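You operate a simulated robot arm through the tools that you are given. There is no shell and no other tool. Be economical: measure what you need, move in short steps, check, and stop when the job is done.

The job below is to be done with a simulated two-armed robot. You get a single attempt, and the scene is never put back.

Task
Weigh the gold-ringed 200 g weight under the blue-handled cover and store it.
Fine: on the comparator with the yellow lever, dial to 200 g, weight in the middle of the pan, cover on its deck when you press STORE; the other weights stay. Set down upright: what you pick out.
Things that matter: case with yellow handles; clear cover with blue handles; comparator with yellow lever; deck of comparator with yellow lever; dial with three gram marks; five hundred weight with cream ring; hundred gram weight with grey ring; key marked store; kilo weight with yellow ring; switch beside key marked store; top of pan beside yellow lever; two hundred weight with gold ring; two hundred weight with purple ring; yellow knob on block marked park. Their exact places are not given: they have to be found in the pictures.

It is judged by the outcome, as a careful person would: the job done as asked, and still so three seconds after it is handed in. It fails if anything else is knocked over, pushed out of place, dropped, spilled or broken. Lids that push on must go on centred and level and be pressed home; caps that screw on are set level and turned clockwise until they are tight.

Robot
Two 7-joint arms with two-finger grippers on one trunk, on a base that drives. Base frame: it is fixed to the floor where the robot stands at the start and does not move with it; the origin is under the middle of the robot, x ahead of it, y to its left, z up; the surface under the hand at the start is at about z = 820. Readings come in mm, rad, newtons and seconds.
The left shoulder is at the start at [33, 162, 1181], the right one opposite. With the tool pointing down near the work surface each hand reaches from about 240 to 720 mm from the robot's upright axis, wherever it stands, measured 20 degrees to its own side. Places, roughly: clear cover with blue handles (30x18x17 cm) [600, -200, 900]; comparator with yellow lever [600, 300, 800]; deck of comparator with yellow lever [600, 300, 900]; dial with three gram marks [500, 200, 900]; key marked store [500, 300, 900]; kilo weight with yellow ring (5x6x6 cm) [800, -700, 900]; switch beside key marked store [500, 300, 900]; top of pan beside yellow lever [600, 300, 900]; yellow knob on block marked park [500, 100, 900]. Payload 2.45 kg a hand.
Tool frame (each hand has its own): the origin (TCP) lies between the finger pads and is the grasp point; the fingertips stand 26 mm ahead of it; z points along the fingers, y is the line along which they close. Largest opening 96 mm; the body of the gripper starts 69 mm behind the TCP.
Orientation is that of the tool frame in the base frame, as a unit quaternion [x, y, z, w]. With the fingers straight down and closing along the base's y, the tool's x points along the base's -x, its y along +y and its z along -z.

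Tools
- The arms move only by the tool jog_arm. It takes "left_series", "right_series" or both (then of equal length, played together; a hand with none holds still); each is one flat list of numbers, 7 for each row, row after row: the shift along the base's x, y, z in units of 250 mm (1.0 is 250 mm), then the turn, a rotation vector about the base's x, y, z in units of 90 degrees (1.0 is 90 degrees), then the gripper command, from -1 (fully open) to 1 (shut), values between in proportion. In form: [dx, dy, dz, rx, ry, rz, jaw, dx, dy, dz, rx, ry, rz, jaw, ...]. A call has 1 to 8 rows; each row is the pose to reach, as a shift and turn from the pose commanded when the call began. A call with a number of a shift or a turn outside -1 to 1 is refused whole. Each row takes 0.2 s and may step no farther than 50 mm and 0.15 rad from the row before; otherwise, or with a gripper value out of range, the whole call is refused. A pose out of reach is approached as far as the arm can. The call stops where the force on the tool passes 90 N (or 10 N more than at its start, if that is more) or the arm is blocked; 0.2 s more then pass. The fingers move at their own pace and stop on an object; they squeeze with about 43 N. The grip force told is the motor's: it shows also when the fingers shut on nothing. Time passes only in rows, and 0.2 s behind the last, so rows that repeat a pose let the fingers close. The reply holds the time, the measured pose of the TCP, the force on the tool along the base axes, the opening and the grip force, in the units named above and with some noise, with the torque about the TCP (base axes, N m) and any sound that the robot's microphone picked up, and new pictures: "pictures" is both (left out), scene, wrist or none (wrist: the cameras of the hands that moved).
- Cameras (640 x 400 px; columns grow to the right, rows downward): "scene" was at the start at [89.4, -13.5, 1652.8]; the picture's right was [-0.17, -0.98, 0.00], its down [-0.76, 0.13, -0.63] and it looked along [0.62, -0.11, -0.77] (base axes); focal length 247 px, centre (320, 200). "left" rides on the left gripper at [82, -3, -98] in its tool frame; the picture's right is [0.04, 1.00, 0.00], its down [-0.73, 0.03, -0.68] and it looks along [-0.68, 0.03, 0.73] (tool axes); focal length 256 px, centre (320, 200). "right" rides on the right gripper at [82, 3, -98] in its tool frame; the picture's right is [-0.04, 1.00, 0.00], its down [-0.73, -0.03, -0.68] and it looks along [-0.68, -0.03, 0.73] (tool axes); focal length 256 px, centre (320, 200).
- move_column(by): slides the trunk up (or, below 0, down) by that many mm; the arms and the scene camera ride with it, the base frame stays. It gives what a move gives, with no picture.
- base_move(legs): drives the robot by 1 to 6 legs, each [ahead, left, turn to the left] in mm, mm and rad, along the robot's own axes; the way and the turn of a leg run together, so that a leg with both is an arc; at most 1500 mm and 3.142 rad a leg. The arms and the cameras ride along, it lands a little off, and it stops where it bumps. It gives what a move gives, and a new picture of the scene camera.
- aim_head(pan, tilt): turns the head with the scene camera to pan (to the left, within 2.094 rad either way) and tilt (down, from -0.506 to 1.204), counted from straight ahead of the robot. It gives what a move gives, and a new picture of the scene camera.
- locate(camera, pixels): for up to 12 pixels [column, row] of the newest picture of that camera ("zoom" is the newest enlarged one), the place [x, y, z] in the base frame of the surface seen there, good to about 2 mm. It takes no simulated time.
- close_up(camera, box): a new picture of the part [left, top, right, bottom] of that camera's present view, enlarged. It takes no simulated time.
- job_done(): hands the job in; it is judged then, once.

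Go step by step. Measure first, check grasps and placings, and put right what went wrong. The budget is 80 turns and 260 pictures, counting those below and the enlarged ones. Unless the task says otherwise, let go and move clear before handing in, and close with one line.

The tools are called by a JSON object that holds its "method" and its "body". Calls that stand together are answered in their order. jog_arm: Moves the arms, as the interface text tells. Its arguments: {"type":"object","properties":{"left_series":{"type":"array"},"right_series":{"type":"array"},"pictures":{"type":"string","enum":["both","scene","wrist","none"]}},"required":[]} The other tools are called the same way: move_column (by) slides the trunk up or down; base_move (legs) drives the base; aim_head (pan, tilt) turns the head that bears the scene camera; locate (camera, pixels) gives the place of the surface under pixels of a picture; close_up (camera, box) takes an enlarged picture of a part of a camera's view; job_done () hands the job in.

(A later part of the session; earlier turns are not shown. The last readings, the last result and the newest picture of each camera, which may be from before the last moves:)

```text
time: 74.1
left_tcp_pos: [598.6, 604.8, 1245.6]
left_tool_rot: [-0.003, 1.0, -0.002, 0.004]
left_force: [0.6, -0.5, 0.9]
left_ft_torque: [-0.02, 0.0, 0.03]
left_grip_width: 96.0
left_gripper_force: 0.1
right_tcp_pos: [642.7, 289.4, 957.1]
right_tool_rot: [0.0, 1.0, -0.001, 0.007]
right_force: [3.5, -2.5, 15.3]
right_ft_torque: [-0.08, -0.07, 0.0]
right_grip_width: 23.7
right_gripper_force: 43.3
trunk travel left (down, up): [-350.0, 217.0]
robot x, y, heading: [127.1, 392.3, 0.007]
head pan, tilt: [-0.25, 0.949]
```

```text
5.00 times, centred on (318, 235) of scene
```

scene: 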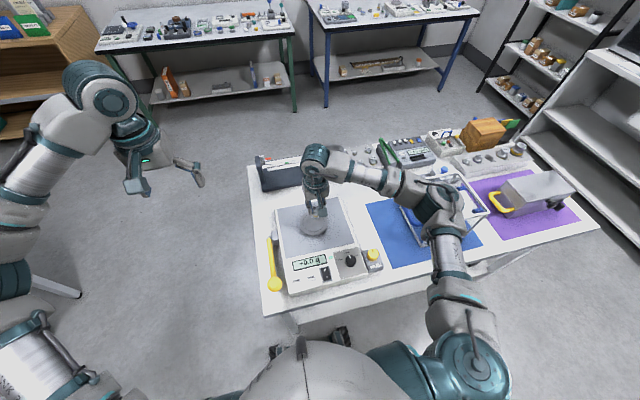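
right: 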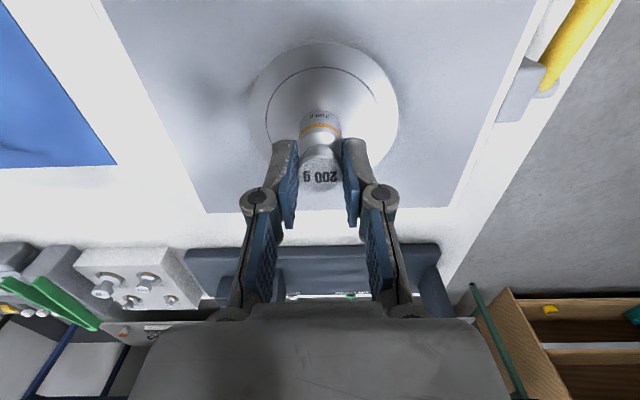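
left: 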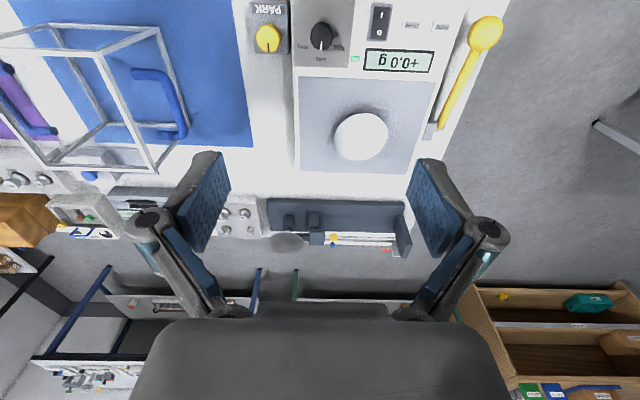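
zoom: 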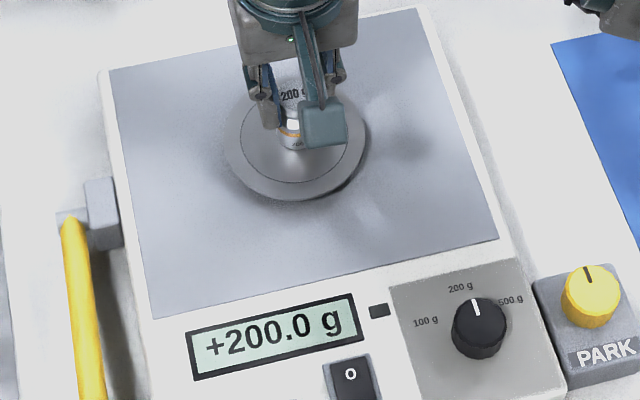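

The weight is on the pan (15 N contact, display +200.0 g), at (642.7,289.4). I open and rise straight up.

{"method": "jog_arm", "body": {"right_series": [0, 0, 0, 0, 0, 0, 0, 0, 0, 0, 0, 0, 0, 0, 0, 0, 0, 0, 0, 0, 0, 0, 0, 0.06, 0, 0, 0, 0, 0, 0, 0.18, 0, 0, 0, 0, 0, 0, 0.36, 0, 0, 0, 0, 0, 0, 0.55, 0, 0, 0, 0, 0, 0, 0.72, 0, 0, 0, 0], "pictures": "wrist"}}

{"method": "close_up", "body": {"camera": "scene", "box": [270, 195, 366, 275]}}

```text
time: 75.9
left_tcp_pos: [599.1, 605.7, 1244.4]
left_tool_rot: [-0.002, 1.0, -0.003, 0.004]
left_force: [-0.5, -0.1, 0.8]
left_ft_torque: [-0.02, -0.02, 0.0]
left_grip_width: 95.7
left_gripper_force: 0.0
right_tcp_pos: [643.2, 290.4, 1135.6]
right_tool_rot: [0.0, 1.0, -0.002, 0.005]
right_force: [-1.3, 0.2, -0.3]
right_ft_torque: [0.05, 0.0, 0.0]
right_grip_width: 48.2
right_gripper_force: 0.1
trunk travel left (down, up): [-350.0, 217.0]
robot x, y, heading: [127.8, 389.4, 0.008]
head pan, tilt: [-0.25, 0.949]
```

right: 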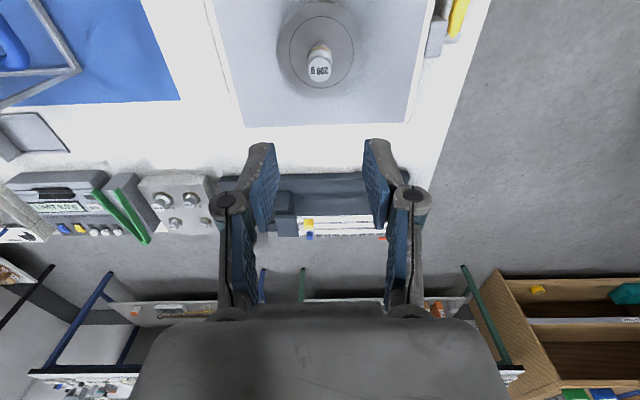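

```text
5.00 times, centred on (318, 235) of scene
```

zoom: 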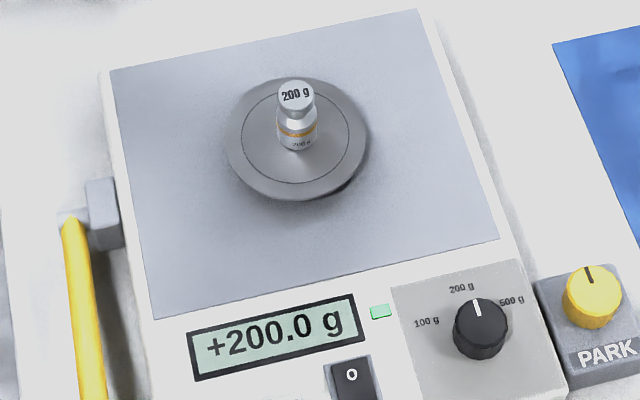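

The weight stands in the pan's middle and reads +200.0 g. Next the cover: I raise the right hand and drive right 590 mm to face it.

{"method": "jog_arm", "body": {"right_series": [0, 0, 0.1, 0, 0, 0, -1, -0.05, 0, 0.25, 0, 0, 0, -1, -0.1, 0, 0.4, 0, 0, 0, -1, -0.1, 0, 0.44, 0, 0, 0, -1], "pictures": "none"}}

{"method": "base_move", "body": {"legs": [[0, -300, 0], [0, -290, 0]]}}

{"method": "aim_head", "body": {"pan": 0.0, "tilt": 1.0}}

{"method": "close_up", "body": {"camera": "scene", "box": [220, 140, 420, 265]}}

```text
time: 76.9
left_tcp_pos: [599.5, 605.3, 1244.7]
left_tool_rot: [-0.003, 1.0, -0.003, 0.002]
left_force: [0.7, -0.9, 0.3]
left_ft_torque: [0.01, 0.02, -0.01]
left_grip_width: 95.9
left_gripper_force: 0.1
right_tcp_pos: [619.4, 289.6, 1245.2]
right_tool_rot: [-0.001, 1.0, -0.002, 0.004]
right_force: [-0.2, 0.3, 0.1]
right_ft_torque: [-0.01, -0.02, 0.0]
right_grip_width: 96.3
right_gripper_force: 0.0
trunk travel left (down, up): [-350.0, 217.0]
robot x, y, heading: [125.7, 395.0, 0.003]
head pan, tilt: [-0.25, 0.949]
```

```text
time: 80.5
left_tcp_pos: [599.2, 24.1, 1243.3]
left_tool_rot: [-0.001, 1.0, -0.004, 0.004]
left_force: [0.4, -0.1, 0.0]
left_ft_torque: [0.0, 0.0, 0.0]
left_grip_width: 95.9
left_gripper_force: 0.1
right_tcp_pos: [617.3, -290.5, 1245.7]
right_tool_rot: [-0.002, 1.0, -0.004, 0.005]
right_force: [-0.5, 0.6, 0.0]
right_ft_torque: [-0.02, -0.01, -0.02]
right_grip_width: 96.1
right_gripper_force: 0.0
trunk travel left (down, up): [-350.0, 217.0]
robot x, y, heading: [128.9, -190.1, 0.006]
head pan, tilt: [-0.25, 0.949]
```

scene: 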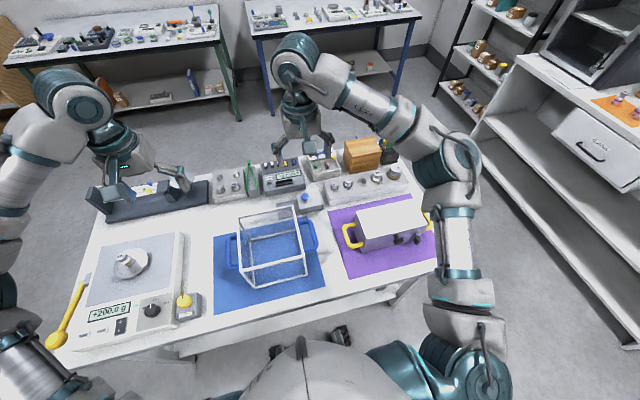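

```text
time: 81.3
left_tcp_pos: [596.0, 1.6, 1248.8]
left_tool_rot: [-0.001, 1.0, 0.003, 0.005]
left_force: [0.1, 0.6, 0.6]
left_ft_torque: [0.1, -0.01, -0.05]
left_grip_width: 95.9
left_gripper_force: 0.1
right_tcp_pos: [615.0, -313.5, 1245.1]
right_tool_rot: [0.0, 1.0, 0.002, 0.007]
right_force: [0.9, -0.8, -0.4]
right_ft_torque: [0.06, 0.05, -0.06]
right_grip_width: 96.2
right_gripper_force: 0.1
trunk travel left (down, up): [-350.0, 217.0]
robot x, y, heading: [129.2, -200.1, 0.007]
head pan, tilt: [0.0, 1.0]
```

scene: 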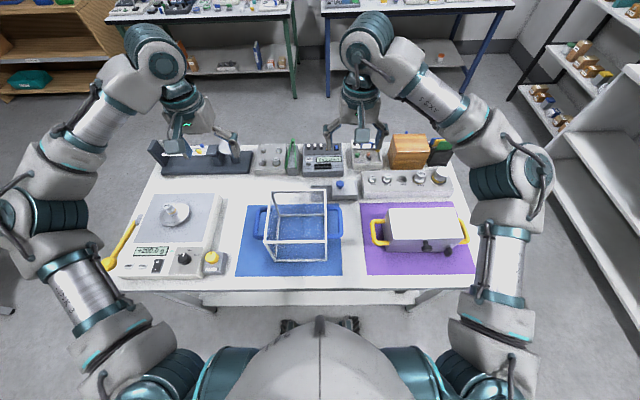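

```text
3.20 times, centred on (320, 202) of scene
```

zoom: 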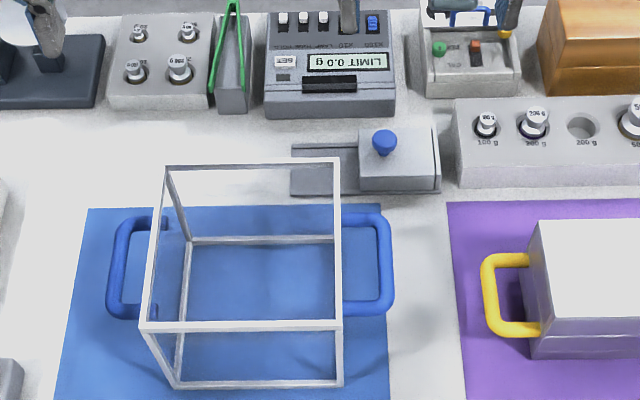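

I measure the handles, top frame corners and bottom corners of the cover.

{"method": "locate", "body": {"camera": "zoom", "pixels": [[115, 270], [120, 235], [113, 300], [386, 270], [385, 240], [387, 295], [168, 163], [338, 161], [340, 326], [145, 327], [175, 385], [340, 383]]}}

{"method": "jog_arm", "body": {"right_series": [0, 0, 0, 0, 0, 0, -1, 0, 0, 0, 0, 0, 0, -1, 0, 0, 0, 0, 0, 0, -1, 0, 0, 0, 0, 0, 0, -1, 0, 0, 0, 0, 0, 0, -1, 0, 0, 0, 0, 0, 0, -1, 0, 0, 0, 0, 0, 0, -1, 0, 0, 0, 0, 0, 0, -1], "pictures": "none"}}

{"method": "jog_arm", "body": {"right_series": [0, 0, 0, 0, 0, 0, -1, 0, 0, 0, 0, 0, 0, -1, 0, 0, 0, 0, 0, 0, -1, 0, 0, 0, 0, 0, 0, -1, 0, 0, 0, 0, 0, 0, -1, 0, 0, 0, 0, 0, 0, -1, 0, 0, 0, 0, 0, 0, -1, 0, 0, 0, 0, 0, 0, -1], "pictures": "none"}}

{"method": "jog_arm", "body": {"right_series": [0, 0, 0, 0, 0, 0, -1, 0, 0, 0, 0, 0, 0, -1, 0, 0, 0, 0, 0, 0, -1, 0, 0, 0, 0, 0, 0, -1, 0, 0, 0, 0, 0, 0, -1, 0, 0, 0, 0, 0, 0, -1, 0, 0, 0, 0, 0, 0, -1, 0, 0, 0, 0, 0, 0, -1], "pictures": "none"}}

{"method": "jog_arm", "body": {"right_series": [0, 0, 0, 0, 0, 0, -1, 0, 0, 0, 0, 0, 0, -1, 0, 0, 0, 0, 0, 0, -1, 0, 0, 0, 0, 0, 0, -1, 0, 0, 0, 0, 0, 0, -1, 0, 0, 0, 0, 0, 0, -1, 0, 0, 0, 0, 0, 0, -1, 0, 0, 0, 0, 0, 0, -1], "pictures": "both"}}

```text
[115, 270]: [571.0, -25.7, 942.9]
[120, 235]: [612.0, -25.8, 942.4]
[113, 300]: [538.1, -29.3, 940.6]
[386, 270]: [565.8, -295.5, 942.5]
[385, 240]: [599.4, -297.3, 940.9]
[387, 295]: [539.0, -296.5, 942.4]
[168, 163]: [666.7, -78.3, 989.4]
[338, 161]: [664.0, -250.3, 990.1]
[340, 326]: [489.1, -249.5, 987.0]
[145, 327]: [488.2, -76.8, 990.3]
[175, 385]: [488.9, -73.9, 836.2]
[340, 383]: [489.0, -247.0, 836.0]
```

```text
time: 83.3
left_tcp_pos: [592.4, 56.2, 1239.8]
left_tool_rot: [-0.002, 1.0, -0.019, 0.007]
left_force: [0.4, 1.4, 0.1]
left_ft_torque: [-0.12, 0.03, -0.04]
left_grip_width: 95.9
left_gripper_force: 0.1
right_tcp_pos: [608.7, -258.8, 1252.1]
right_tool_rot: [-0.001, 1.0, -0.019, 0.01]
right_force: [0.2, 1.3, -0.5]
right_ft_torque: [-0.14, -0.1, 0.06]
right_grip_width: 95.9
right_gripper_force: 0.0
trunk travel left (down, up): [-350.0, 217.0]
robot x, y, heading: [129.9, -196.4, 0.003]
head pan, tilt: [0.0, 1.0]
stopped in row 8 (right hand): the arm was blocked; the commanded pose is now the measured one
```

```text
time: 85.1
left_tcp_pos: [591.9, 53.4, 1241.5]
left_tool_rot: [-0.002, 1.0, -0.018, 0.007]
left_force: [-0.3, 0.7, -0.2]
left_ft_torque: [-0.09, -0.01, -0.01]
left_grip_width: 96.0
left_gripper_force: 0.1
right_tcp_pos: [609.5, -261.3, 1251.8]
right_tool_rot: [0.001, 1.0, -0.017, 0.009]
right_force: [-0.4, 0.7, -0.5]
right_ft_torque: [-0.05, -0.05, 0.0]
right_grip_width: 95.7
right_gripper_force: 0.1
trunk travel left (down, up): [-350.0, 217.0]
robot x, y, heading: [128.8, -194.0, 0.002]
head pan, tilt: [0.0, 1.0]
```

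```text
time: 86.9
left_tcp_pos: [592.1, 42.3, 1243.5]
left_tool_rot: [-0.001, 1.0, -0.014, 0.007]
left_force: [-0.1, 0.6, 0.7]
left_ft_torque: [-0.02, 0.0, 0.02]
left_grip_width: 95.9
left_gripper_force: 0.0
right_tcp_pos: [609.0, -271.1, 1253.1]
right_tool_rot: [0.001, 1.0, -0.013, 0.009]
right_force: [-0.8, -0.3, -0.4]
right_ft_torque: [0.04, -0.04, -0.03]
right_grip_width: 96.2
right_gripper_force: 0.0
trunk travel left (down, up): [-350.0, 217.0]
robot x, y, heading: [128.4, -198.0, 0.001]
head pan, tilt: [0.0, 1.0]
```

```text
time: 88.7
left_tcp_pos: [592.9, 26.4, 1245.9]
left_tool_rot: [0.0, 1.0, -0.009, 0.007]
left_force: [0.1, -1.3, 0.4]
left_ft_torque: [0.04, 0.01, 0.02]
left_grip_width: 96.1
left_gripper_force: 0.0
right_tcp_pos: [609.0, -290.3, 1250.5]
right_tool_rot: [0.002, 1.0, -0.008, 0.009]
right_force: [0.5, -0.5, 0.4]
right_ft_torque: [0.07, -0.02, -0.02]
right_grip_width: 96.3
right_gripper_force: 0.1
trunk travel left (down, up): [-350.0, 217.0]
robot x, y, heading: [129.6, -204.6, 0.001]
head pan, tilt: [0.0, 1.0]
```

scene: 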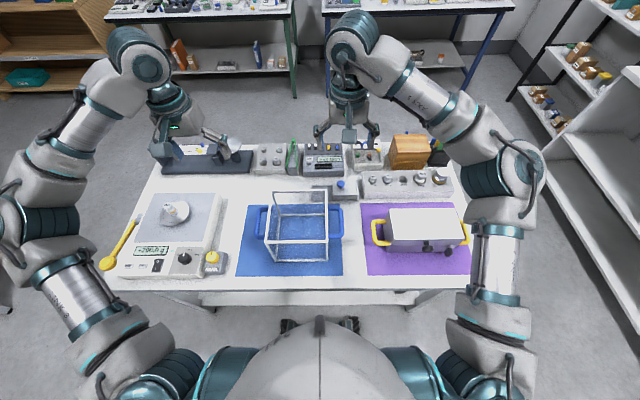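
right: 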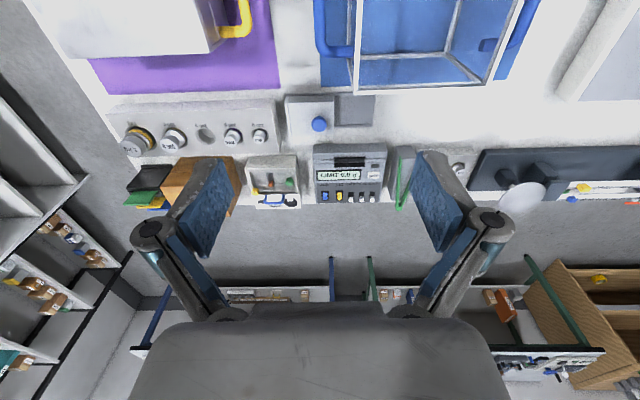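

The base sway after the drive was large (±25 mm) and one hold was cut short as "blocked". The cover is at x 488–666, y -76…-250, its handle bars at y≈-26 and -297, z≈942. I wait longer for calm.

{"method": "jog_arm", "body": {"right_series": [0, 0, 0, 0, 0, 0, -1, 0, 0, 0, 0, 0, 0, -1, 0, 0, 0, 0, 0, 0, -1, 0, 0, 0, 0, 0, 0, -1, 0, 0, 0, 0, 0, 0, -1, 0, 0, 0, 0, 0, 0, -1, 0, 0, 0, 0, 0, 0, -1, 0, 0, 0, 0, 0, 0, -1], "pictures": "none"}}

{"method": "jog_arm", "body": {"right_series": [0, 0, 0, 0, 0, 0, -1, 0, 0, 0, 0, 0, 0, -1, 0, 0, 0, 0, 0, 0, -1, 0, 0, 0, 0, 0, 0, -1, 0, 0, 0, 0, 0, 0, -1, 0, 0, 0, 0, 0, 0, -1, 0, 0, 0, 0, 0, 0, -1, 0, 0, 0, 0, 0, 0, -1], "pictures": "none"}}

{"method": "jog_arm", "body": {"right_series": [0, 0, 0, 0, 0, 0, -1, 0, 0, 0, 0, 0, 0, -1, 0, 0, 0, 0, 0, 0, -1, 0, 0, 0, 0, 0, 0, -1, 0, 0, 0, 0, 0, 0, -1, 0, 0, 0, 0, 0, 0, -1, 0, 0, 0, 0, 0, 0, -1, 0, 0, 0, 0, 0, 0, -1], "pictures": "none"}}

{"method": "jog_arm", "body": {"right_series": [0, 0, 0, 0, 0, 0, -1, 0, 0, 0, 0, 0, 0, -1, 0, 0, 0, 0, 0, 0, -1, 0, 0, 0, 0, 0, 0, -1, 0, 0, 0, 0, 0, 0, -1, 0, 0, 0, 0, 0, 0, -1, 0, 0, 0, 0, 0, 0, -1, 0, 0, 0, 0, 0, 0, -1], "pictures": "none"}}

{"method": "jog_arm", "body": {"right_series": [0, 0, 0, 0, 0, 0, -1, 0, 0, 0, 0, 0, 0, -1, 0, 0, 0, 0, 0, 0, -1, 0, 0, 0, 0, 0, 0, -1, 0, 0, 0, 0, 0, 0, -1, 0, 0, 0, 0, 0, 0, -1, 0, 0, 0, 0, 0, 0, -1, 0, 0, 0, 0, 0, 0, -1], "pictures": "none"}}

{"method": "jog_arm", "body": {"right_series": [0, 0, 0, 0, 0, 0, -1, 0, 0, 0, 0, 0, 0, -1, 0, 0, 0, 0, 0, 0, -1, 0, 0, 0, 0, 0, 0, -1, 0, 0, 0, 0, 0, 0, -1, 0, 0, 0, 0, 0, 0, -1, 0, 0, 0, 0, 0, 0, -1, 0, 0, 0, 0, 0, 0, -1], "pictures": "none"}}

```text
time: 90.7
left_tcp_pos: [583.0, 93.3, 1235.0]
left_tool_rot: [-0.004, 0.999, -0.035, 0.01]
left_force: [0.1, 1.5, -0.1]
left_ft_torque: [-0.17, 0.02, 0.01]
left_grip_width: 95.8
left_gripper_force: 0.0
right_tcp_pos: [600.6, -221.3, 1256.7]
right_tool_rot: [-0.001, 0.999, -0.034, 0.011]
right_force: [-1.7, 2.3, -1.0]
right_ft_torque: [-0.19, -0.15, 0.03]
right_grip_width: 96.1
right_gripper_force: 0.1
trunk travel left (down, up): [-350.0, 217.0]
robot x, y, heading: [128.7, -200.2, 0.002]
head pan, tilt: [0.0, 1.0]
stopped in row 8 (right hand): the arm was blocked; the commanded pose is now the measured one
```

```text
time: 92.7
left_tcp_pos: [580.2, 127.7, 1229.2]
left_tool_rot: [-0.006, 0.999, -0.046, 0.01]
left_force: [-1.1, 2.4, 0.7]
left_ft_torque: [-0.25, -0.04, -0.01]
left_grip_width: 95.9
left_gripper_force: 0.1
right_tcp_pos: [598.8, -187.0, 1258.8]
right_tool_rot: [-0.001, 0.999, -0.045, 0.014]
right_force: [-1.7, 1.7, 0.1]
right_ft_torque: [-0.28, -0.15, 0.0]
right_grip_width: 96.1
right_gripper_force: 0.1
trunk travel left (down, up): [-350.0, 217.0]
robot x, y, heading: [126.6, -192.2, 0.003]
head pan, tilt: [0.0, 1.0]
stopped in row 8 (right hand): the arm was blocked; the commanded pose is now the measured one
```

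```text
time: 94.7
left_tcp_pos: [578.2, 94.5, 1240.2]
left_tool_rot: [-0.005, 0.999, -0.031, 0.013]
left_force: [-1.5, -1.3, 1.1]
left_ft_torque: [0.06, 0.02, 0.0]
left_grip_width: 96.2
left_gripper_force: 0.1
right_tcp_pos: [596.8, -221.7, 1258.6]
right_tool_rot: [-0.002, 0.999, -0.032, 0.015]
right_force: [-0.1, -0.2, -0.1]
right_ft_torque: [0.0, -0.07, 0.02]
right_grip_width: 95.7
right_gripper_force: 0.0
trunk travel left (down, up): [-350.0, 217.0]
robot x, y, heading: [130.5, -188.2, 0.006]
head pan, tilt: [0.0, 1.0]
stopped in row 8 (right hand): the arm was blocked; the commanded pose is now the measured one
```

```text
time: 96.5
left_tcp_pos: [577.9, 102.5, 1239.0]
left_tool_rot: [-0.006, 0.999, -0.033, 0.012]
left_force: [0.2, 0.2, 0.0]
left_ft_torque: [-0.02, 0.01, 0.02]
left_grip_width: 96.1
left_gripper_force: 0.0
right_tcp_pos: [597.2, -213.1, 1257.9]
right_tool_rot: [-0.002, 0.999, -0.034, 0.014]
right_force: [-1.5, 1.7, 0.0]
right_ft_torque: [-0.09, -0.1, 0.01]
right_grip_width: 96.2
right_gripper_force: 0.0
trunk travel left (down, up): [-350.0, 217.0]
robot x, y, heading: [128.3, -188.4, 0.008]
head pan, tilt: [0.0, 1.0]
```

```text
time: 98.3
left_tcp_pos: [577.5, 112.1, 1235.1]
left_tool_rot: [-0.006, 0.999, -0.036, 0.01]
left_force: [0.2, 0.4, -0.6]
left_ft_torque: [-0.07, -0.01, 0.02]
left_grip_width: 95.8
left_gripper_force: 0.0
right_tcp_pos: [596.5, -203.5, 1258.6]
right_tool_rot: [-0.002, 0.999, -0.036, 0.013]
right_force: [-1.4, 0.7, -0.3]
right_ft_torque: [-0.11, -0.1, -0.03]
right_grip_width: 96.1
right_gripper_force: 0.0
trunk travel left (down, up): [-350.0, 217.0]
robot x, y, heading: [127.3, -187.7, 0.004]
head pan, tilt: [0.0, 1.0]
```

```text
time: 100.3
left_tcp_pos: [570.7, 43.8, 1254.3]
left_tool_rot: [-0.001, 1.0, -0.009, 0.014]
left_force: [-0.1, -1.1, 0.4]
left_ft_torque: [0.12, -0.02, -0.02]
left_grip_width: 96.0
left_gripper_force: 0.2
right_tcp_pos: [588.5, -273.0, 1259.7]
right_tool_rot: [0.002, 1.0, -0.011, 0.017]
right_force: [0.4, -2.0, 0.3]
right_ft_torque: [0.15, 0.11, -0.01]
right_grip_width: 96.2
right_gripper_force: 0.0
trunk travel left (down, up): [-350.0, 217.0]
robot x, y, heading: [128.6, -185.0, -0.003]
head pan, tilt: [0.0, 1.0]
stopped in row 8 (right hand): the arm was blocked; the commanded pose is now the measured one
```

Active holding appears to feed the sway (arm corrections against a swaying base). I'll let time pass with head motions instead, with the arms passive.

{"method": "aim_head", "body": {"pan": 1.5, "tilt": 1.0}}

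{"method": "aim_head", "body": {"pan": -1.5, "tilt": 1.0}}

{"method": "aim_head", "body": {"pan": 1.5, "tilt": 1.0}}

{"method": "aim_head", "body": {"pan": 0.0, "tilt": 1.0}}

```text
time: 101.9
left_tcp_pos: [574.6, 118.4, 1236.5]
left_tool_rot: [-0.005, 0.999, -0.035, 0.011]
left_force: [0.3, 0.6, -1.3]
left_ft_torque: [-0.05, 0.08, 0.01]
left_grip_width: 96.0
left_gripper_force: 0.0
right_tcp_pos: [589.6, -196.0, 1258.3]
right_tool_rot: [-0.001, 0.999, -0.037, 0.015]
right_force: [-2.7, 0.9, -2.4]
right_ft_torque: [-0.11, -0.22, -0.01]
right_grip_width: 95.8
right_gripper_force: 0.1
trunk travel left (down, up): [-350.0, 217.0]
robot x, y, heading: [122.4, -174.8, -0.008]
head pan, tilt: [1.499, 1.0]
```

scene: 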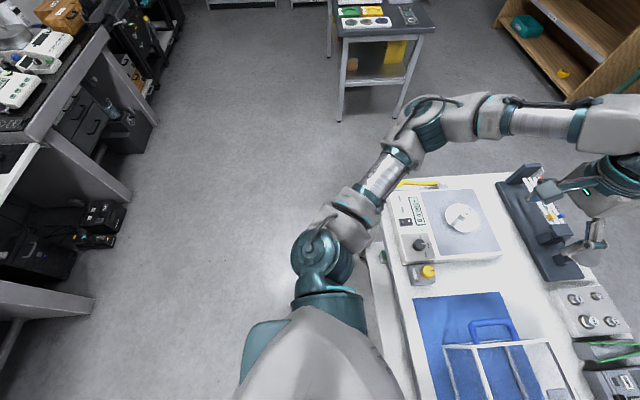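

```text
time: 104.5
left_tcp_pos: [570.7, 127.4, 1239.1]
left_tool_rot: [-0.009, 0.999, -0.038, 0.012]
left_force: [0.8, 1.1, 0.0]
left_ft_torque: [-0.15, 0.04, 0.06]
left_grip_width: 96.1
left_gripper_force: 0.1
right_tcp_pos: [587.8, -188.6, 1262.2]
right_tool_rot: [-0.002, 0.999, -0.039, 0.018]
right_force: [-2.6, 1.3, -0.2]
right_ft_torque: [-0.09, -0.18, 0.01]
right_grip_width: 96.0
right_gripper_force: 0.0
trunk travel left (down, up): [-350.0, 217.0]
robot x, y, heading: [129.1, -177.2, 0.006]
head pan, tilt: [-1.499, 1.0]
```

scene: 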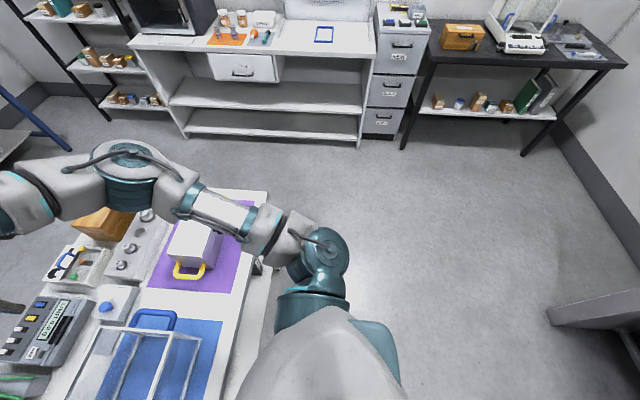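

```text
time: 107.1
left_tcp_pos: [572.3, 64.7, 1248.0]
left_tool_rot: [-0.004, 1.0, -0.017, 0.011]
left_force: [-0.5, -1.1, -0.8]
left_ft_torque: [0.07, -0.04, -0.01]
left_grip_width: 96.1
left_gripper_force: 0.1
right_tcp_pos: [591.2, -252.4, 1260.0]
right_tool_rot: [0.001, 1.0, -0.016, 0.016]
right_force: [0.8, 0.3, 0.2]
right_ft_torque: [0.07, 0.06, -0.02]
right_grip_width: 95.4
right_gripper_force: 0.1
trunk travel left (down, up): [-350.0, 217.0]
robot x, y, heading: [129.6, -185.5, 0.003]
head pan, tilt: [1.499, 1.0]
```

scene: 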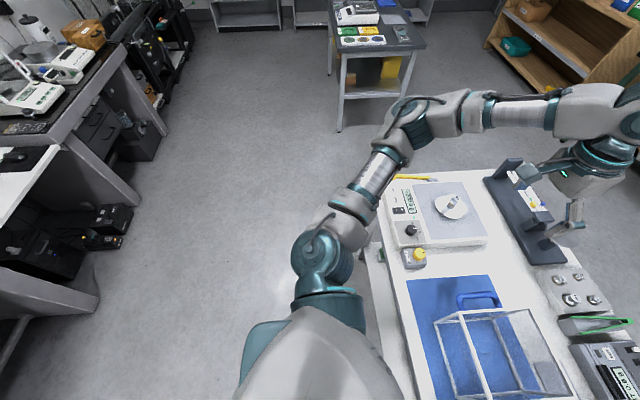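

```text
time: 108.7
left_tcp_pos: [570.8, 24.6, 1256.1]
left_tool_rot: [-0.002, 1.0, -0.003, 0.014]
left_force: [1.6, -1.9, 0.4]
left_ft_torque: [0.21, 0.01, -0.04]
left_grip_width: 96.0
left_gripper_force: 0.0
right_tcp_pos: [589.4, -291.1, 1258.0]
right_tool_rot: [0.002, 1.0, -0.005, 0.016]
right_force: [1.5, -1.2, 1.0]
right_ft_torque: [0.14, 0.14, -0.02]
right_grip_width: 96.0
right_gripper_force: 0.0
trunk travel left (down, up): [-350.0, 217.0]
robot x, y, heading: [130.0, -192.0, 0.0]
head pan, tilt: [0.0, 1.0]
```

scene: 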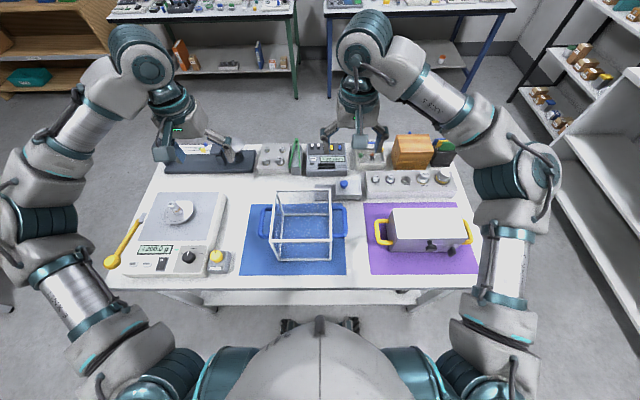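

The whole robot rocks sideways ±50 mm. Lowering the trunk should lower the mass and steady it; 150 mm leaves the fingertips ~90 mm above the cover.

{"method": "move_column", "body": {"by": -150}}

{"method": "move_column", "body": {"by": -5}}

{"method": "move_column", "body": {"by": 5}}

{"method": "move_column", "body": {"by": -5}}

{"method": "move_column", "body": {"by": 5}}

{"method": "move_column", "body": {"by": -5}}

{"method": "move_column", "body": {"by": 5}}

```text
time: 110.4
left_tcp_pos: [568.4, 41.9, 1106.5]
left_tool_rot: [-0.001, 1.0, -0.008, 0.016]
left_force: [-0.5, -1.5, 0.5]
left_ft_torque: [0.09, -0.01, -0.02]
left_grip_width: 95.8
left_gripper_force: 0.1
right_tcp_pos: [586.1, -275.1, 1112.1]
right_tool_rot: [0.001, 1.0, -0.009, 0.019]
right_force: [-0.1, -1.5, 0.4]
right_ft_torque: [0.11, 0.1, 0.02]
right_grip_width: 96.1
right_gripper_force: 0.1
trunk travel left (down, up): [-200.0, 367.0]
robot x, y, heading: [123.9, -190.9, 0.001]
head pan, tilt: [0.0, 1.0]
```

```text
time: 111.0
left_tcp_pos: [571.1, 125.7, 1083.1]
left_tool_rot: [-0.007, 0.999, -0.038, 0.013]
left_force: [-0.4, 2.5, -1.1]
left_ft_torque: [-0.16, -0.04, 0.0]
left_grip_width: 95.9
left_gripper_force: 0.0
right_tcp_pos: [588.7, -188.8, 1107.4]
right_tool_rot: [-0.003, 0.999, -0.041, 0.018]
right_force: [-0.2, 3.6, 0.7]
right_ft_torque: [-0.21, -0.06, 0.01]
right_grip_width: 95.8
right_gripper_force: 0.1
trunk travel left (down, up): [-195.0, 372.0]
robot x, y, heading: [128.4, -172.4, -0.001]
head pan, tilt: [0.0, 1.0]
```

```text
time: 111.5
left_tcp_pos: [573.9, 45.7, 1102.4]
left_tool_rot: [-0.003, 1.0, -0.009, 0.013]
left_force: [-0.4, -1.2, -0.1]
left_ft_torque: [0.03, 0.03, 0.01]
left_grip_width: 96.0
left_gripper_force: 0.0
right_tcp_pos: [591.1, -269.9, 1108.1]
right_tool_rot: [0.003, 1.0, -0.011, 0.016]
right_force: [2.0, -1.7, -0.1]
right_ft_torque: [0.12, 0.07, -0.02]
right_grip_width: 96.0
right_gripper_force: 0.1
trunk travel left (down, up): [-200.0, 367.0]
robot x, y, heading: [128.2, -188.8, 0.002]
head pan, tilt: [0.0, 1.0]
```

```text
time: 112.1
left_tcp_pos: [571.0, 73.6, 1093.9]
left_tool_rot: [-0.004, 1.0, -0.018, 0.014]
left_force: [0.4, -0.5, 0.6]
left_ft_torque: [0.03, -0.02, -0.04]
left_grip_width: 95.8
left_gripper_force: 0.2
right_tcp_pos: [589.1, -242.3, 1105.2]
right_tool_rot: [0.0, 1.0, -0.02, 0.017]
right_force: [-0.1, -0.7, -0.5]
right_ft_torque: [-0.03, -0.02, 0.02]
right_grip_width: 95.9
right_gripper_force: 0.0
trunk travel left (down, up): [-195.0, 372.0]
robot x, y, heading: [123.1, -184.5, -0.001]
head pan, tilt: [0.0, 1.0]
```

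```text
time: 112.6
left_tcp_pos: [572.2, 112.8, 1089.8]
left_tool_rot: [-0.008, 0.999, -0.033, 0.012]
left_force: [-0.1, 1.7, 0.7]
left_ft_torque: [-0.13, 0.02, -0.01]
left_grip_width: 95.9
left_gripper_force: 0.0
right_tcp_pos: [587.9, -202.1, 1110.8]
right_tool_rot: [-0.003, 0.999, -0.035, 0.018]
right_force: [-1.5, 0.7, -0.1]
right_ft_torque: [-0.12, -0.11, -0.01]
right_grip_width: 95.9
right_gripper_force: 0.2
trunk travel left (down, up): [-200.0, 367.0]
robot x, y, heading: [126.3, -175.5, 0.006]
head pan, tilt: [0.0, 1.0]
```

```text
time: 113.1
left_tcp_pos: [572.9, 32.8, 1100.0]
left_tool_rot: [-0.002, 1.0, -0.006, 0.013]
left_force: [0.1, -1.0, 0.2]
left_ft_torque: [0.14, -0.03, -0.01]
left_grip_width: 96.0
left_gripper_force: 0.0
right_tcp_pos: [590.9, -282.5, 1102.8]
right_tool_rot: [0.002, 1.0, -0.007, 0.016]
right_force: [0.9, -0.8, -0.9]
right_ft_torque: [0.12, 0.06, -0.01]
right_grip_width: 96.1
right_gripper_force: 0.0
trunk travel left (down, up): [-195.0, 372.0]
robot x, y, heading: [126.2, -191.6, -0.003]
head pan, tilt: [0.0, 1.0]
```

```text
time: 113.7
left_tcp_pos: [571.5, 99.6, 1091.3]
left_tool_rot: [-0.005, 0.999, -0.029, 0.012]
left_force: [-0.8, 0.9, -1.1]
left_ft_torque: [-0.01, -0.02, -0.02]
left_grip_width: 96.2
left_gripper_force: 0.1
right_tcp_pos: [589.3, -214.9, 1110.9]
right_tool_rot: [-0.002, 0.999, -0.03, 0.017]
right_force: [-0.2, 0.1, -0.5]
right_ft_torque: [-0.06, -0.07, 0.03]
right_grip_width: 96.0
right_gripper_force: 0.0
trunk travel left (down, up): [-200.0, 367.0]
robot x, y, heading: [134.4, -180.1, 0.005]
head pan, tilt: [0.0, 1.0]
```

Still rocking about an equilibrium near left y≈78. Vertical column moves cost no pictures and leave the arms passive, so I pass time with them and watch the decay.

{"method": "move_column", "body": {"by": 100}}

{"method": "move_column", "body": {"by": -100}}

{"method": "move_column", "body": {"by": 100}}

{"method": "move_column", "body": {"by": -100}}

{"method": "move_column", "body": {"by": 100}}

{"method": "move_column", "body": {"by": -100}}

{"method": "move_column", "body": {"by": 5}}

{"method": "move_column", "body": {"by": -5}}

{"method": "move_column", "body": {"by": 5}}

{"method": "move_column", "body": {"by": -5}}

```text
time: 115.0
left_tcp_pos: [573.1, 58.0, 1199.4]
left_tool_rot: [-0.004, 1.0, -0.014, 0.012]
left_force: [0.0, 0.5, 0.1]
left_ft_torque: [0.05, 0.0, -0.01]
left_grip_width: 95.9
left_gripper_force: 0.2
right_tcp_pos: [589.8, -258.1, 1207.9]
right_tool_rot: [0.001, 1.0, -0.015, 0.015]
right_force: [0.3, -0.2, 0.2]
right_ft_torque: [0.07, 0.09, 0.01]
right_grip_width: 96.0
right_gripper_force: 0.1
trunk travel left (down, up): [-300.0, 267.0]
robot x, y, heading: [128.0, -186.7, -0.003]
head pan, tilt: [0.0, 1.0]
```

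```text
time: 116.3
left_tcp_pos: [571.2, 85.5, 1096.1]
left_tool_rot: [-0.004, 1.0, -0.024, 0.014]
left_force: [-1.5, -0.2, 0.4]
left_ft_torque: [0.0, -0.01, 0.02]
left_grip_width: 96.0
left_gripper_force: 0.1
right_tcp_pos: [588.4, -228.6, 1113.1]
right_tool_rot: [-0.002, 1.0, -0.026, 0.017]
right_force: [-0.4, 0.6, 0.8]
right_ft_torque: [-0.04, -0.09, 0.0]
right_grip_width: 95.9
right_gripper_force: 0.1
trunk travel left (down, up): [-200.0, 367.0]
robot x, y, heading: [126.9, -179.3, -0.002]
head pan, tilt: [0.0, 1.0]
```

```text
time: 117.7
left_tcp_pos: [572.8, 72.3, 1198.1]
left_tool_rot: [-0.006, 1.0, -0.02, 0.011]
left_force: [0.0, -0.3, 0.3]
left_ft_torque: [0.02, 0.0, 0.0]
left_grip_width: 96.0
left_gripper_force: 0.0
right_tcp_pos: [589.1, -243.3, 1208.3]
right_tool_rot: [0.0, 1.0, -0.019, 0.016]
right_force: [1.1, -0.3, 0.2]
right_ft_torque: [0.05, 0.04, 0.01]
right_grip_width: 96.1
right_gripper_force: 0.1
trunk travel left (down, up): [-300.0, 267.0]
robot x, y, heading: [126.1, -183.5, 0.002]
head pan, tilt: [0.0, 1.0]
```

```text
time: 119.0
left_tcp_pos: [569.7, 73.4, 1100.2]
left_tool_rot: [-0.004, 1.0, -0.019, 0.014]
left_force: [-0.1, -0.2, -0.1]
left_ft_torque: [-0.03, -0.01, -0.01]
left_grip_width: 96.1
left_gripper_force: 0.1
right_tcp_pos: [588.4, -242.6, 1112.4]
right_tool_rot: [-0.001, 1.0, -0.02, 0.019]
right_force: [0.0, -0.4, 0.8]
right_ft_torque: [0.02, -0.04, 0.0]
right_grip_width: 96.2
right_gripper_force: 0.0
trunk travel left (down, up): [-200.0, 367.0]
robot x, y, heading: [128.8, -186.9, -0.001]
head pan, tilt: [0.0, 1.0]
```

```text
time: 120.3
left_tcp_pos: [573.3, 88.1, 1194.7]
left_tool_rot: [-0.005, 1.0, -0.024, 0.011]
left_force: [0.2, -0.2, 0.8]
left_ft_torque: [-0.03, 0.01, 0.0]
left_grip_width: 96.0
left_gripper_force: 0.0
right_tcp_pos: [589.9, -228.9, 1210.3]
right_tool_rot: [0.0, 1.0, -0.026, 0.016]
right_force: [-0.9, 0.3, -0.1]
right_ft_torque: [-0.06, 0.02, 0.03]
right_grip_width: 96.0
right_gripper_force: 0.1
trunk travel left (down, up): [-300.0, 267.0]
robot x, y, heading: [130.4, -181.1, -0.0]
head pan, tilt: [0.0, 1.0]
```

```text
time: 121.7
left_tcp_pos: [569.2, 59.9, 1100.9]
left_tool_rot: [-0.003, 1.0, -0.015, 0.014]
left_force: [-1.1, -0.4, 0.0]
left_ft_torque: [-0.03, -0.05, -0.03]
left_grip_width: 95.8
left_gripper_force: 0.1
right_tcp_pos: [587.4, -254.2, 1113.0]
right_tool_rot: [0.001, 1.0, -0.016, 0.019]
right_force: [-0.1, -1.3, -0.3]
right_ft_torque: [0.02, -0.01, 0.05]
right_grip_width: 96.2
right_gripper_force: 0.1
trunk travel left (down, up): [-200.0, 367.0]
robot x, y, heading: [127.8, -186.6, 0.001]
head pan, tilt: [0.0, 1.0]
```

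```text
time: 122.2
left_tcp_pos: [570.8, 118.6, 1094.4]
left_tool_rot: [-0.008, 0.999, -0.037, 0.013]
left_force: [-0.9, 1.3, -0.5]
left_ft_torque: [-0.13, -0.03, 0.01]
left_grip_width: 96.1
left_gripper_force: 0.1
right_tcp_pos: [588.1, -195.4, 1118.2]
right_tool_rot: [-0.004, 0.999, -0.038, 0.018]
right_force: [-1.0, 1.6, -0.8]
right_ft_torque: [-0.13, -0.1, 0.03]
right_grip_width: 95.8
right_gripper_force: 0.1
trunk travel left (down, up): [-205.0, 362.0]
robot x, y, heading: [128.0, -173.6, 0.006]
head pan, tilt: [0.0, 1.0]
```

```text
time: 122.7
left_tcp_pos: [573.5, 38.0, 1104.4]
left_tool_rot: [-0.001, 1.0, -0.006, 0.013]
left_force: [-0.6, -2.4, -0.5]
left_ft_torque: [0.19, 0.0, 0.0]
left_grip_width: 96.0
left_gripper_force: 0.0
right_tcp_pos: [590.0, -278.4, 1108.7]
right_tool_rot: [0.001, 1.0, -0.007, 0.016]
right_force: [1.3, -1.3, 0.6]
right_ft_torque: [0.17, 0.1, -0.01]
right_grip_width: 96.0
right_gripper_force: 0.0
trunk travel left (down, up): [-200.0, 367.0]
robot x, y, heading: [128.5, -191.6, 0.001]
head pan, tilt: [0.0, 1.0]
```

```text
time: 123.3
left_tcp_pos: [572.2, 88.7, 1098.2]
left_tool_rot: [-0.005, 1.0, -0.024, 0.012]
left_force: [0.0, -0.7, 0.5]
left_ft_torque: [-0.03, 0.0, 0.02]
left_grip_width: 96.0
left_gripper_force: 0.1
right_tcp_pos: [589.5, -226.3, 1116.8]
right_tool_rot: [-0.001, 1.0, -0.027, 0.017]
right_force: [-1.6, 0.2, -0.3]
right_ft_torque: [-0.02, -0.03, -0.03]
right_grip_width: 96.1
right_gripper_force: 0.0
trunk travel left (down, up): [-205.0, 362.0]
robot x, y, heading: [127.2, -181.7, -0.001]
head pan, tilt: [0.0, 1.0]
```

```text
time: 123.8
left_tcp_pos: [572.6, 99.8, 1092.8]
left_tool_rot: [-0.007, 0.999, -0.029, 0.012]
left_force: [-0.4, 0.7, 0.7]
left_ft_torque: [-0.1, 0.04, 0.06]
left_grip_width: 95.7
left_gripper_force: 0.1
right_tcp_pos: [588.8, -214.8, 1110.7]
right_tool_rot: [-0.002, 0.999, -0.029, 0.017]
right_force: [-0.8, 1.0, -0.1]
right_ft_torque: [-0.07, -0.04, 0.02]
right_grip_width: 96.0
right_gripper_force: 0.1
trunk travel left (down, up): [-200.0, 367.0]
robot x, y, heading: [127.7, -179.6, 0.003]
head pan, tilt: [0.0, 1.0]
```

The rocking (period ≈0.85–0.9 s) isn't dying out, and arm holding seems to pump it. I try a null base move, whose drive control may damp it, and read again.

{"method": "base_move", "body": {"legs": [[0, 0, 0], [0, 0, 0], [0, 0, 0], [0, 0, 0], [0, 0, 0], [0, 0, 0]]}}

{"method": "move_column", "body": {"by": 1}}

{"method": "move_column", "body": {"by": -1}}

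{"method": "move_column", "body": {"by": 1}}

{"method": "move_column", "body": {"by": -1}}

```text
time: 126.0
left_tcp_pos: [572.0, 39.4, 1103.0]
left_tool_rot: [-0.001, 1.0, -0.008, 0.012]
left_force: [-0.1, -0.7, 0.2]
left_ft_torque: [0.1, -0.01, -0.01]
left_grip_width: 96.2
left_gripper_force: 0.0
right_tcp_pos: [589.8, -276.3, 1109.6]
right_tool_rot: [0.002, 1.0, -0.008, 0.017]
right_force: [1.0, -1.9, 0.5]
right_ft_torque: [0.12, 0.11, 0.02]
right_grip_width: 96.2
right_gripper_force: 0.1
trunk travel left (down, up): [-200.0, 367.0]
robot x, y, heading: [127.6, -189.8, -0.002]
head pan, tilt: [0.0, 1.0]
```

scene: 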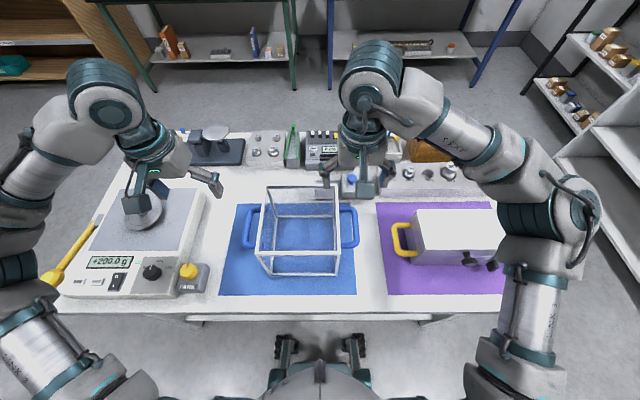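

```text
time: 126.5
left_tcp_pos: [568.5, 88.2, 1096.7]
left_tool_rot: [-0.002, 1.0, -0.027, 0.015]
left_force: [0.4, 1.9, -0.2]
left_ft_torque: [-0.13, 0.02, -0.02]
left_grip_width: 95.9
left_gripper_force: 0.0
right_tcp_pos: [585.8, -227.3, 1113.7]
right_tool_rot: [0.001, 0.999, -0.028, 0.018]
right_force: [0.0, 1.6, -0.5]
right_ft_torque: [-0.11, -0.05, 0.02]
right_grip_width: 96.1
right_gripper_force: 0.1
trunk travel left (down, up): [-201.0, 366.0]
robot x, y, heading: [126.5, -187.4, -0.003]
head pan, tilt: [0.0, 1.0]
```

```text
time: 127.0
left_tcp_pos: [568.5, 34.2, 1105.8]
left_tool_rot: [0.001, 1.0, -0.007, 0.016]
left_force: [-0.4, -1.4, -1.4]
left_ft_torque: [0.12, -0.02, 0.02]
left_grip_width: 96.0
left_gripper_force: 0.1
right_tcp_pos: [586.0, -283.3, 1111.0]
right_tool_rot: [0.004, 1.0, -0.009, 0.018]
right_force: [1.7, -1.9, 0.7]
right_ft_torque: [0.11, 0.05, 0.02]
right_grip_width: 95.8
right_gripper_force: 0.0
trunk travel left (down, up): [-200.0, 367.0]
robot x, y, heading: [127.9, -192.1, -0.002]
head pan, tilt: [0.0, 1.0]
```

```text
time: 127.5
left_tcp_pos: [568.1, 64.2, 1101.1]
left_tool_rot: [-0.001, 1.0, -0.018, 0.016]
left_force: [0.0, 0.0, -0.1]
left_ft_torque: [-0.02, -0.03, -0.03]
left_grip_width: 95.7
left_gripper_force: 0.0
right_tcp_pos: [585.7, -250.5, 1113.6]
right_tool_rot: [0.001, 1.0, -0.019, 0.018]
right_force: [0.2, 1.1, 0.3]
right_ft_torque: [0.04, 0.0, 0.0]
right_grip_width: 95.9
right_gripper_force: 0.1
trunk travel left (down, up): [-201.0, 366.0]
robot x, y, heading: [125.8, -191.4, -0.002]
head pan, tilt: [0.0, 1.0]
```

```text
time: 128.1
left_tcp_pos: [568.6, 68.6, 1099.7]
left_tool_rot: [-0.003, 1.0, -0.019, 0.015]
left_force: [-0.3, -0.3, 0.2]
left_ft_torque: [-0.04, 0.04, 0.02]
left_grip_width: 95.9
left_gripper_force: 0.1
right_tcp_pos: [585.7, -248.4, 1111.2]
right_tool_rot: [0.002, 1.0, -0.02, 0.018]
right_force: [-0.6, 1.1, 0.2]
right_ft_torque: [-0.06, 0.0, 0.03]
right_grip_width: 95.9
right_gripper_force: 0.1
trunk travel left (down, up): [-200.0, 367.0]
robot x, y, heading: [127.3, -189.1, -0.002]
head pan, tilt: [0.0, 1.0]
```

The null base move reduced the amplitude (now ±28). I repeat it.

{"method": "base_move", "body": {"legs": [[0, 0, 0], [0, 0, 0], [0, 0, 0], [0, 0, 0], [0, 0, 0], [0, 0, 0]]}}

{"method": "base_move", "body": {"legs": [[0, 0, 0], [0, 0, 0], [0, 0, 0], [0, 0, 0], [0, 0, 0], [0, 0, 0]]}}

{"method": "base_move", "body": {"legs": [[0, 0, 0], [0, 0, 0], [0, 0, 0], [0, 0, 0], [0, 0, 0], [0, 0, 0]]}}

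{"method": "move_column", "body": {"by": 1}}

{"method": "move_column", "body": {"by": -1}}

{"method": "move_column", "body": {"by": 1}}

{"method": "move_column", "body": {"by": -1}}

```text
time: 130.3
left_tcp_pos: [568.5, 37.4, 1105.8]
left_tool_rot: [0.001, 1.0, -0.008, 0.015]
left_force: [0.1, -0.6, 0.1]
left_ft_torque: [0.09, 0.0, 0.01]
left_grip_width: 96.1
left_gripper_force: 0.0
right_tcp_pos: [586.5, -279.6, 1111.5]
right_tool_rot: [0.004, 1.0, -0.009, 0.018]
right_force: [0.4, -0.9, -0.8]
right_ft_torque: [0.08, 0.07, 0.0]
right_grip_width: 96.1
right_gripper_force: 0.1
trunk travel left (down, up): [-200.0, 367.0]
robot x, y, heading: [126.6, -195.4, -0.005]
head pan, tilt: [0.0, 1.0]
```

scene: 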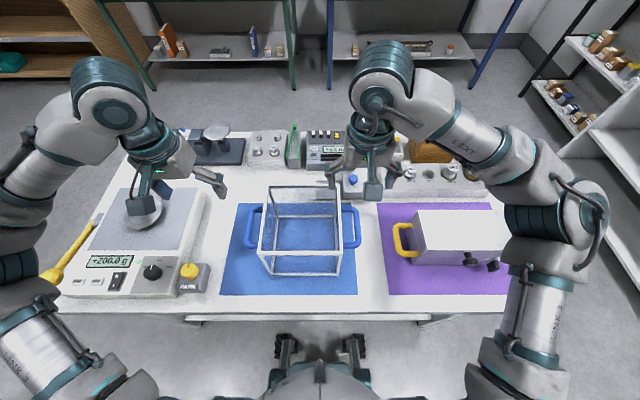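

```text
time: 132.5
left_tcp_pos: [564.0, 59.7, 1102.6]
left_tool_rot: [0.0, 1.0, -0.017, 0.018]
left_force: [-0.5, 0.7, -0.4]
left_ft_torque: [0.01, 0.02, 0.01]
left_grip_width: 96.2
left_gripper_force: 0.0
right_tcp_pos: [582.2, -256.1, 1114.6]
right_tool_rot: [0.003, 1.0, -0.018, 0.019]
right_force: [-1.2, -0.2, -0.5]
right_ft_torque: [-0.05, -0.09, -0.03]
right_grip_width: 96.2
right_gripper_force: 0.1
trunk travel left (down, up): [-200.0, 367.0]
robot x, y, heading: [125.3, -191.0, -0.006]
head pan, tilt: [0.0, 1.0]
```

scene: 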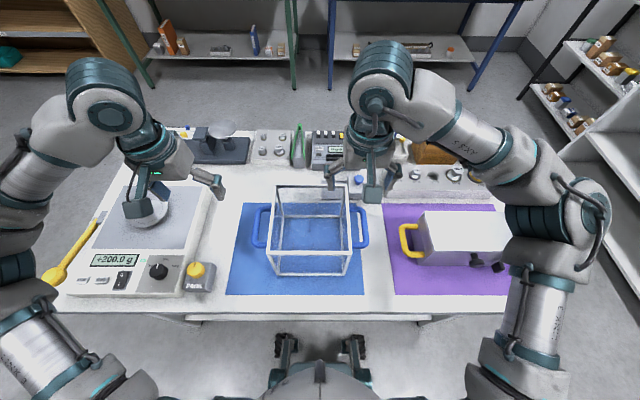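

```text
time: 134.7
left_tcp_pos: [560.0, 40.5, 1107.9]
left_tool_rot: [0.0, 1.0, -0.009, 0.018]
left_force: [0.0, -0.1, 0.1]
left_ft_torque: [0.02, 0.03, 0.0]
left_grip_width: 95.9
left_gripper_force: 0.0
right_tcp_pos: [578.2, -274.4, 1115.5]
right_tool_rot: [0.003, 1.0, -0.01, 0.021]
right_force: [-0.2, 0.4, -0.3]
right_ft_torque: [0.04, 0.02, 0.03]
right_grip_width: 96.0
right_gripper_force: 0.1
trunk travel left (down, up): [-200.0, 367.0]
robot x, y, heading: [125.1, -195.4, -0.001]
head pan, tilt: [0.0, 1.0]
```

scene: 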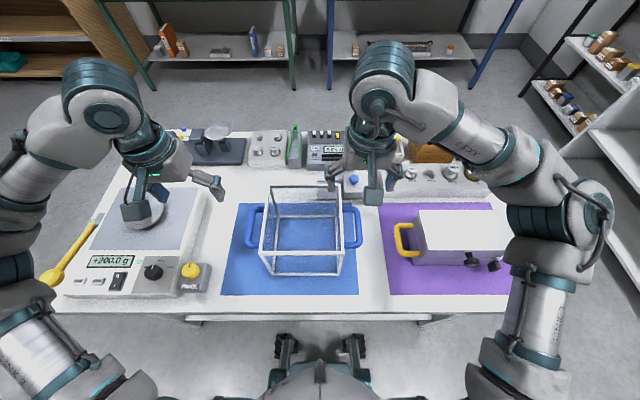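

```text
time: 135.2
left_tcp_pos: [555.2, 51.7, 1108.5]
left_tool_rot: [0.0, 1.0, -0.014, 0.021]
left_force: [-0.7, 0.6, -0.3]
left_ft_torque: [0.01, 0.02, 0.02]
left_grip_width: 96.2
left_gripper_force: 0.0
right_tcp_pos: [574.5, -265.0, 1117.9]
right_tool_rot: [0.004, 1.0, -0.015, 0.024]
right_force: [-0.4, 1.4, -0.6]
right_ft_torque: [-0.01, 0.02, 0.04]
right_grip_width: 96.2
right_gripper_force: 0.0
trunk travel left (down, up): [-201.0, 366.0]
robot x, y, heading: [124.5, -194.4, 0.001]
head pan, tilt: [0.0, 1.0]
```

```text
time: 135.7
left_tcp_pos: [555.1, 45.3, 1109.5]
left_tool_rot: [0.001, 1.0, -0.011, 0.022]
left_force: [-0.5, 0.7, -0.1]
left_ft_torque: [0.01, -0.01, 0.02]
left_grip_width: 95.8
left_gripper_force: 0.0
right_tcp_pos: [572.7, -270.9, 1117.2]
right_tool_rot: [0.004, 1.0, -0.012, 0.024]
right_force: [0.4, -0.4, 0.9]
right_ft_torque: [0.02, -0.01, 0.03]
right_grip_width: 95.9
right_gripper_force: 0.2
trunk travel left (down, up): [-200.0, 367.0]
robot x, y, heading: [130.7, -192.5, -0.003]
head pan, tilt: [0.0, 1.0]
```

```text
time: 136.2
left_tcp_pos: [555.8, 47.0, 1109.9]
left_tool_rot: [0.002, 1.0, -0.011, 0.023]
left_force: [1.0, -0.1, 0.6]
left_ft_torque: [0.02, 0.01, 0.0]
left_grip_width: 96.1
left_gripper_force: 0.0
right_tcp_pos: [574.0, -270.3, 1119.9]
right_tool_rot: [0.003, 1.0, -0.013, 0.025]
right_force: [-0.5, -0.5, 0.1]
right_ft_torque: [0.02, 0.0, 0.0]
right_grip_width: 96.0
right_gripper_force: 0.0
trunk travel left (down, up): [-201.0, 366.0]
robot x, y, heading: [125.7, -196.0, 0.002]
head pan, tilt: [0.0, 1.0]
```

```text
time: 136.7
left_tcp_pos: [556.0, 49.0, 1108.3]
left_tool_rot: [0.0, 1.0, -0.012, 0.021]
left_force: [0.0, 0.5, 1.0]
left_ft_torque: [0.0, -0.03, 0.0]
left_grip_width: 96.2
left_gripper_force: 0.0
right_tcp_pos: [572.9, -268.0, 1118.5]
right_tool_rot: [0.004, 1.0, -0.014, 0.024]
right_force: [0.7, 0.2, -0.4]
right_ft_torque: [0.0, -0.02, -0.02]
right_grip_width: 96.0
right_gripper_force: 0.1
trunk travel left (down, up): [-200.0, 367.0]
robot x, y, heading: [129.0, -195.3, -0.002]
head pan, tilt: [0.0, 1.0]
```

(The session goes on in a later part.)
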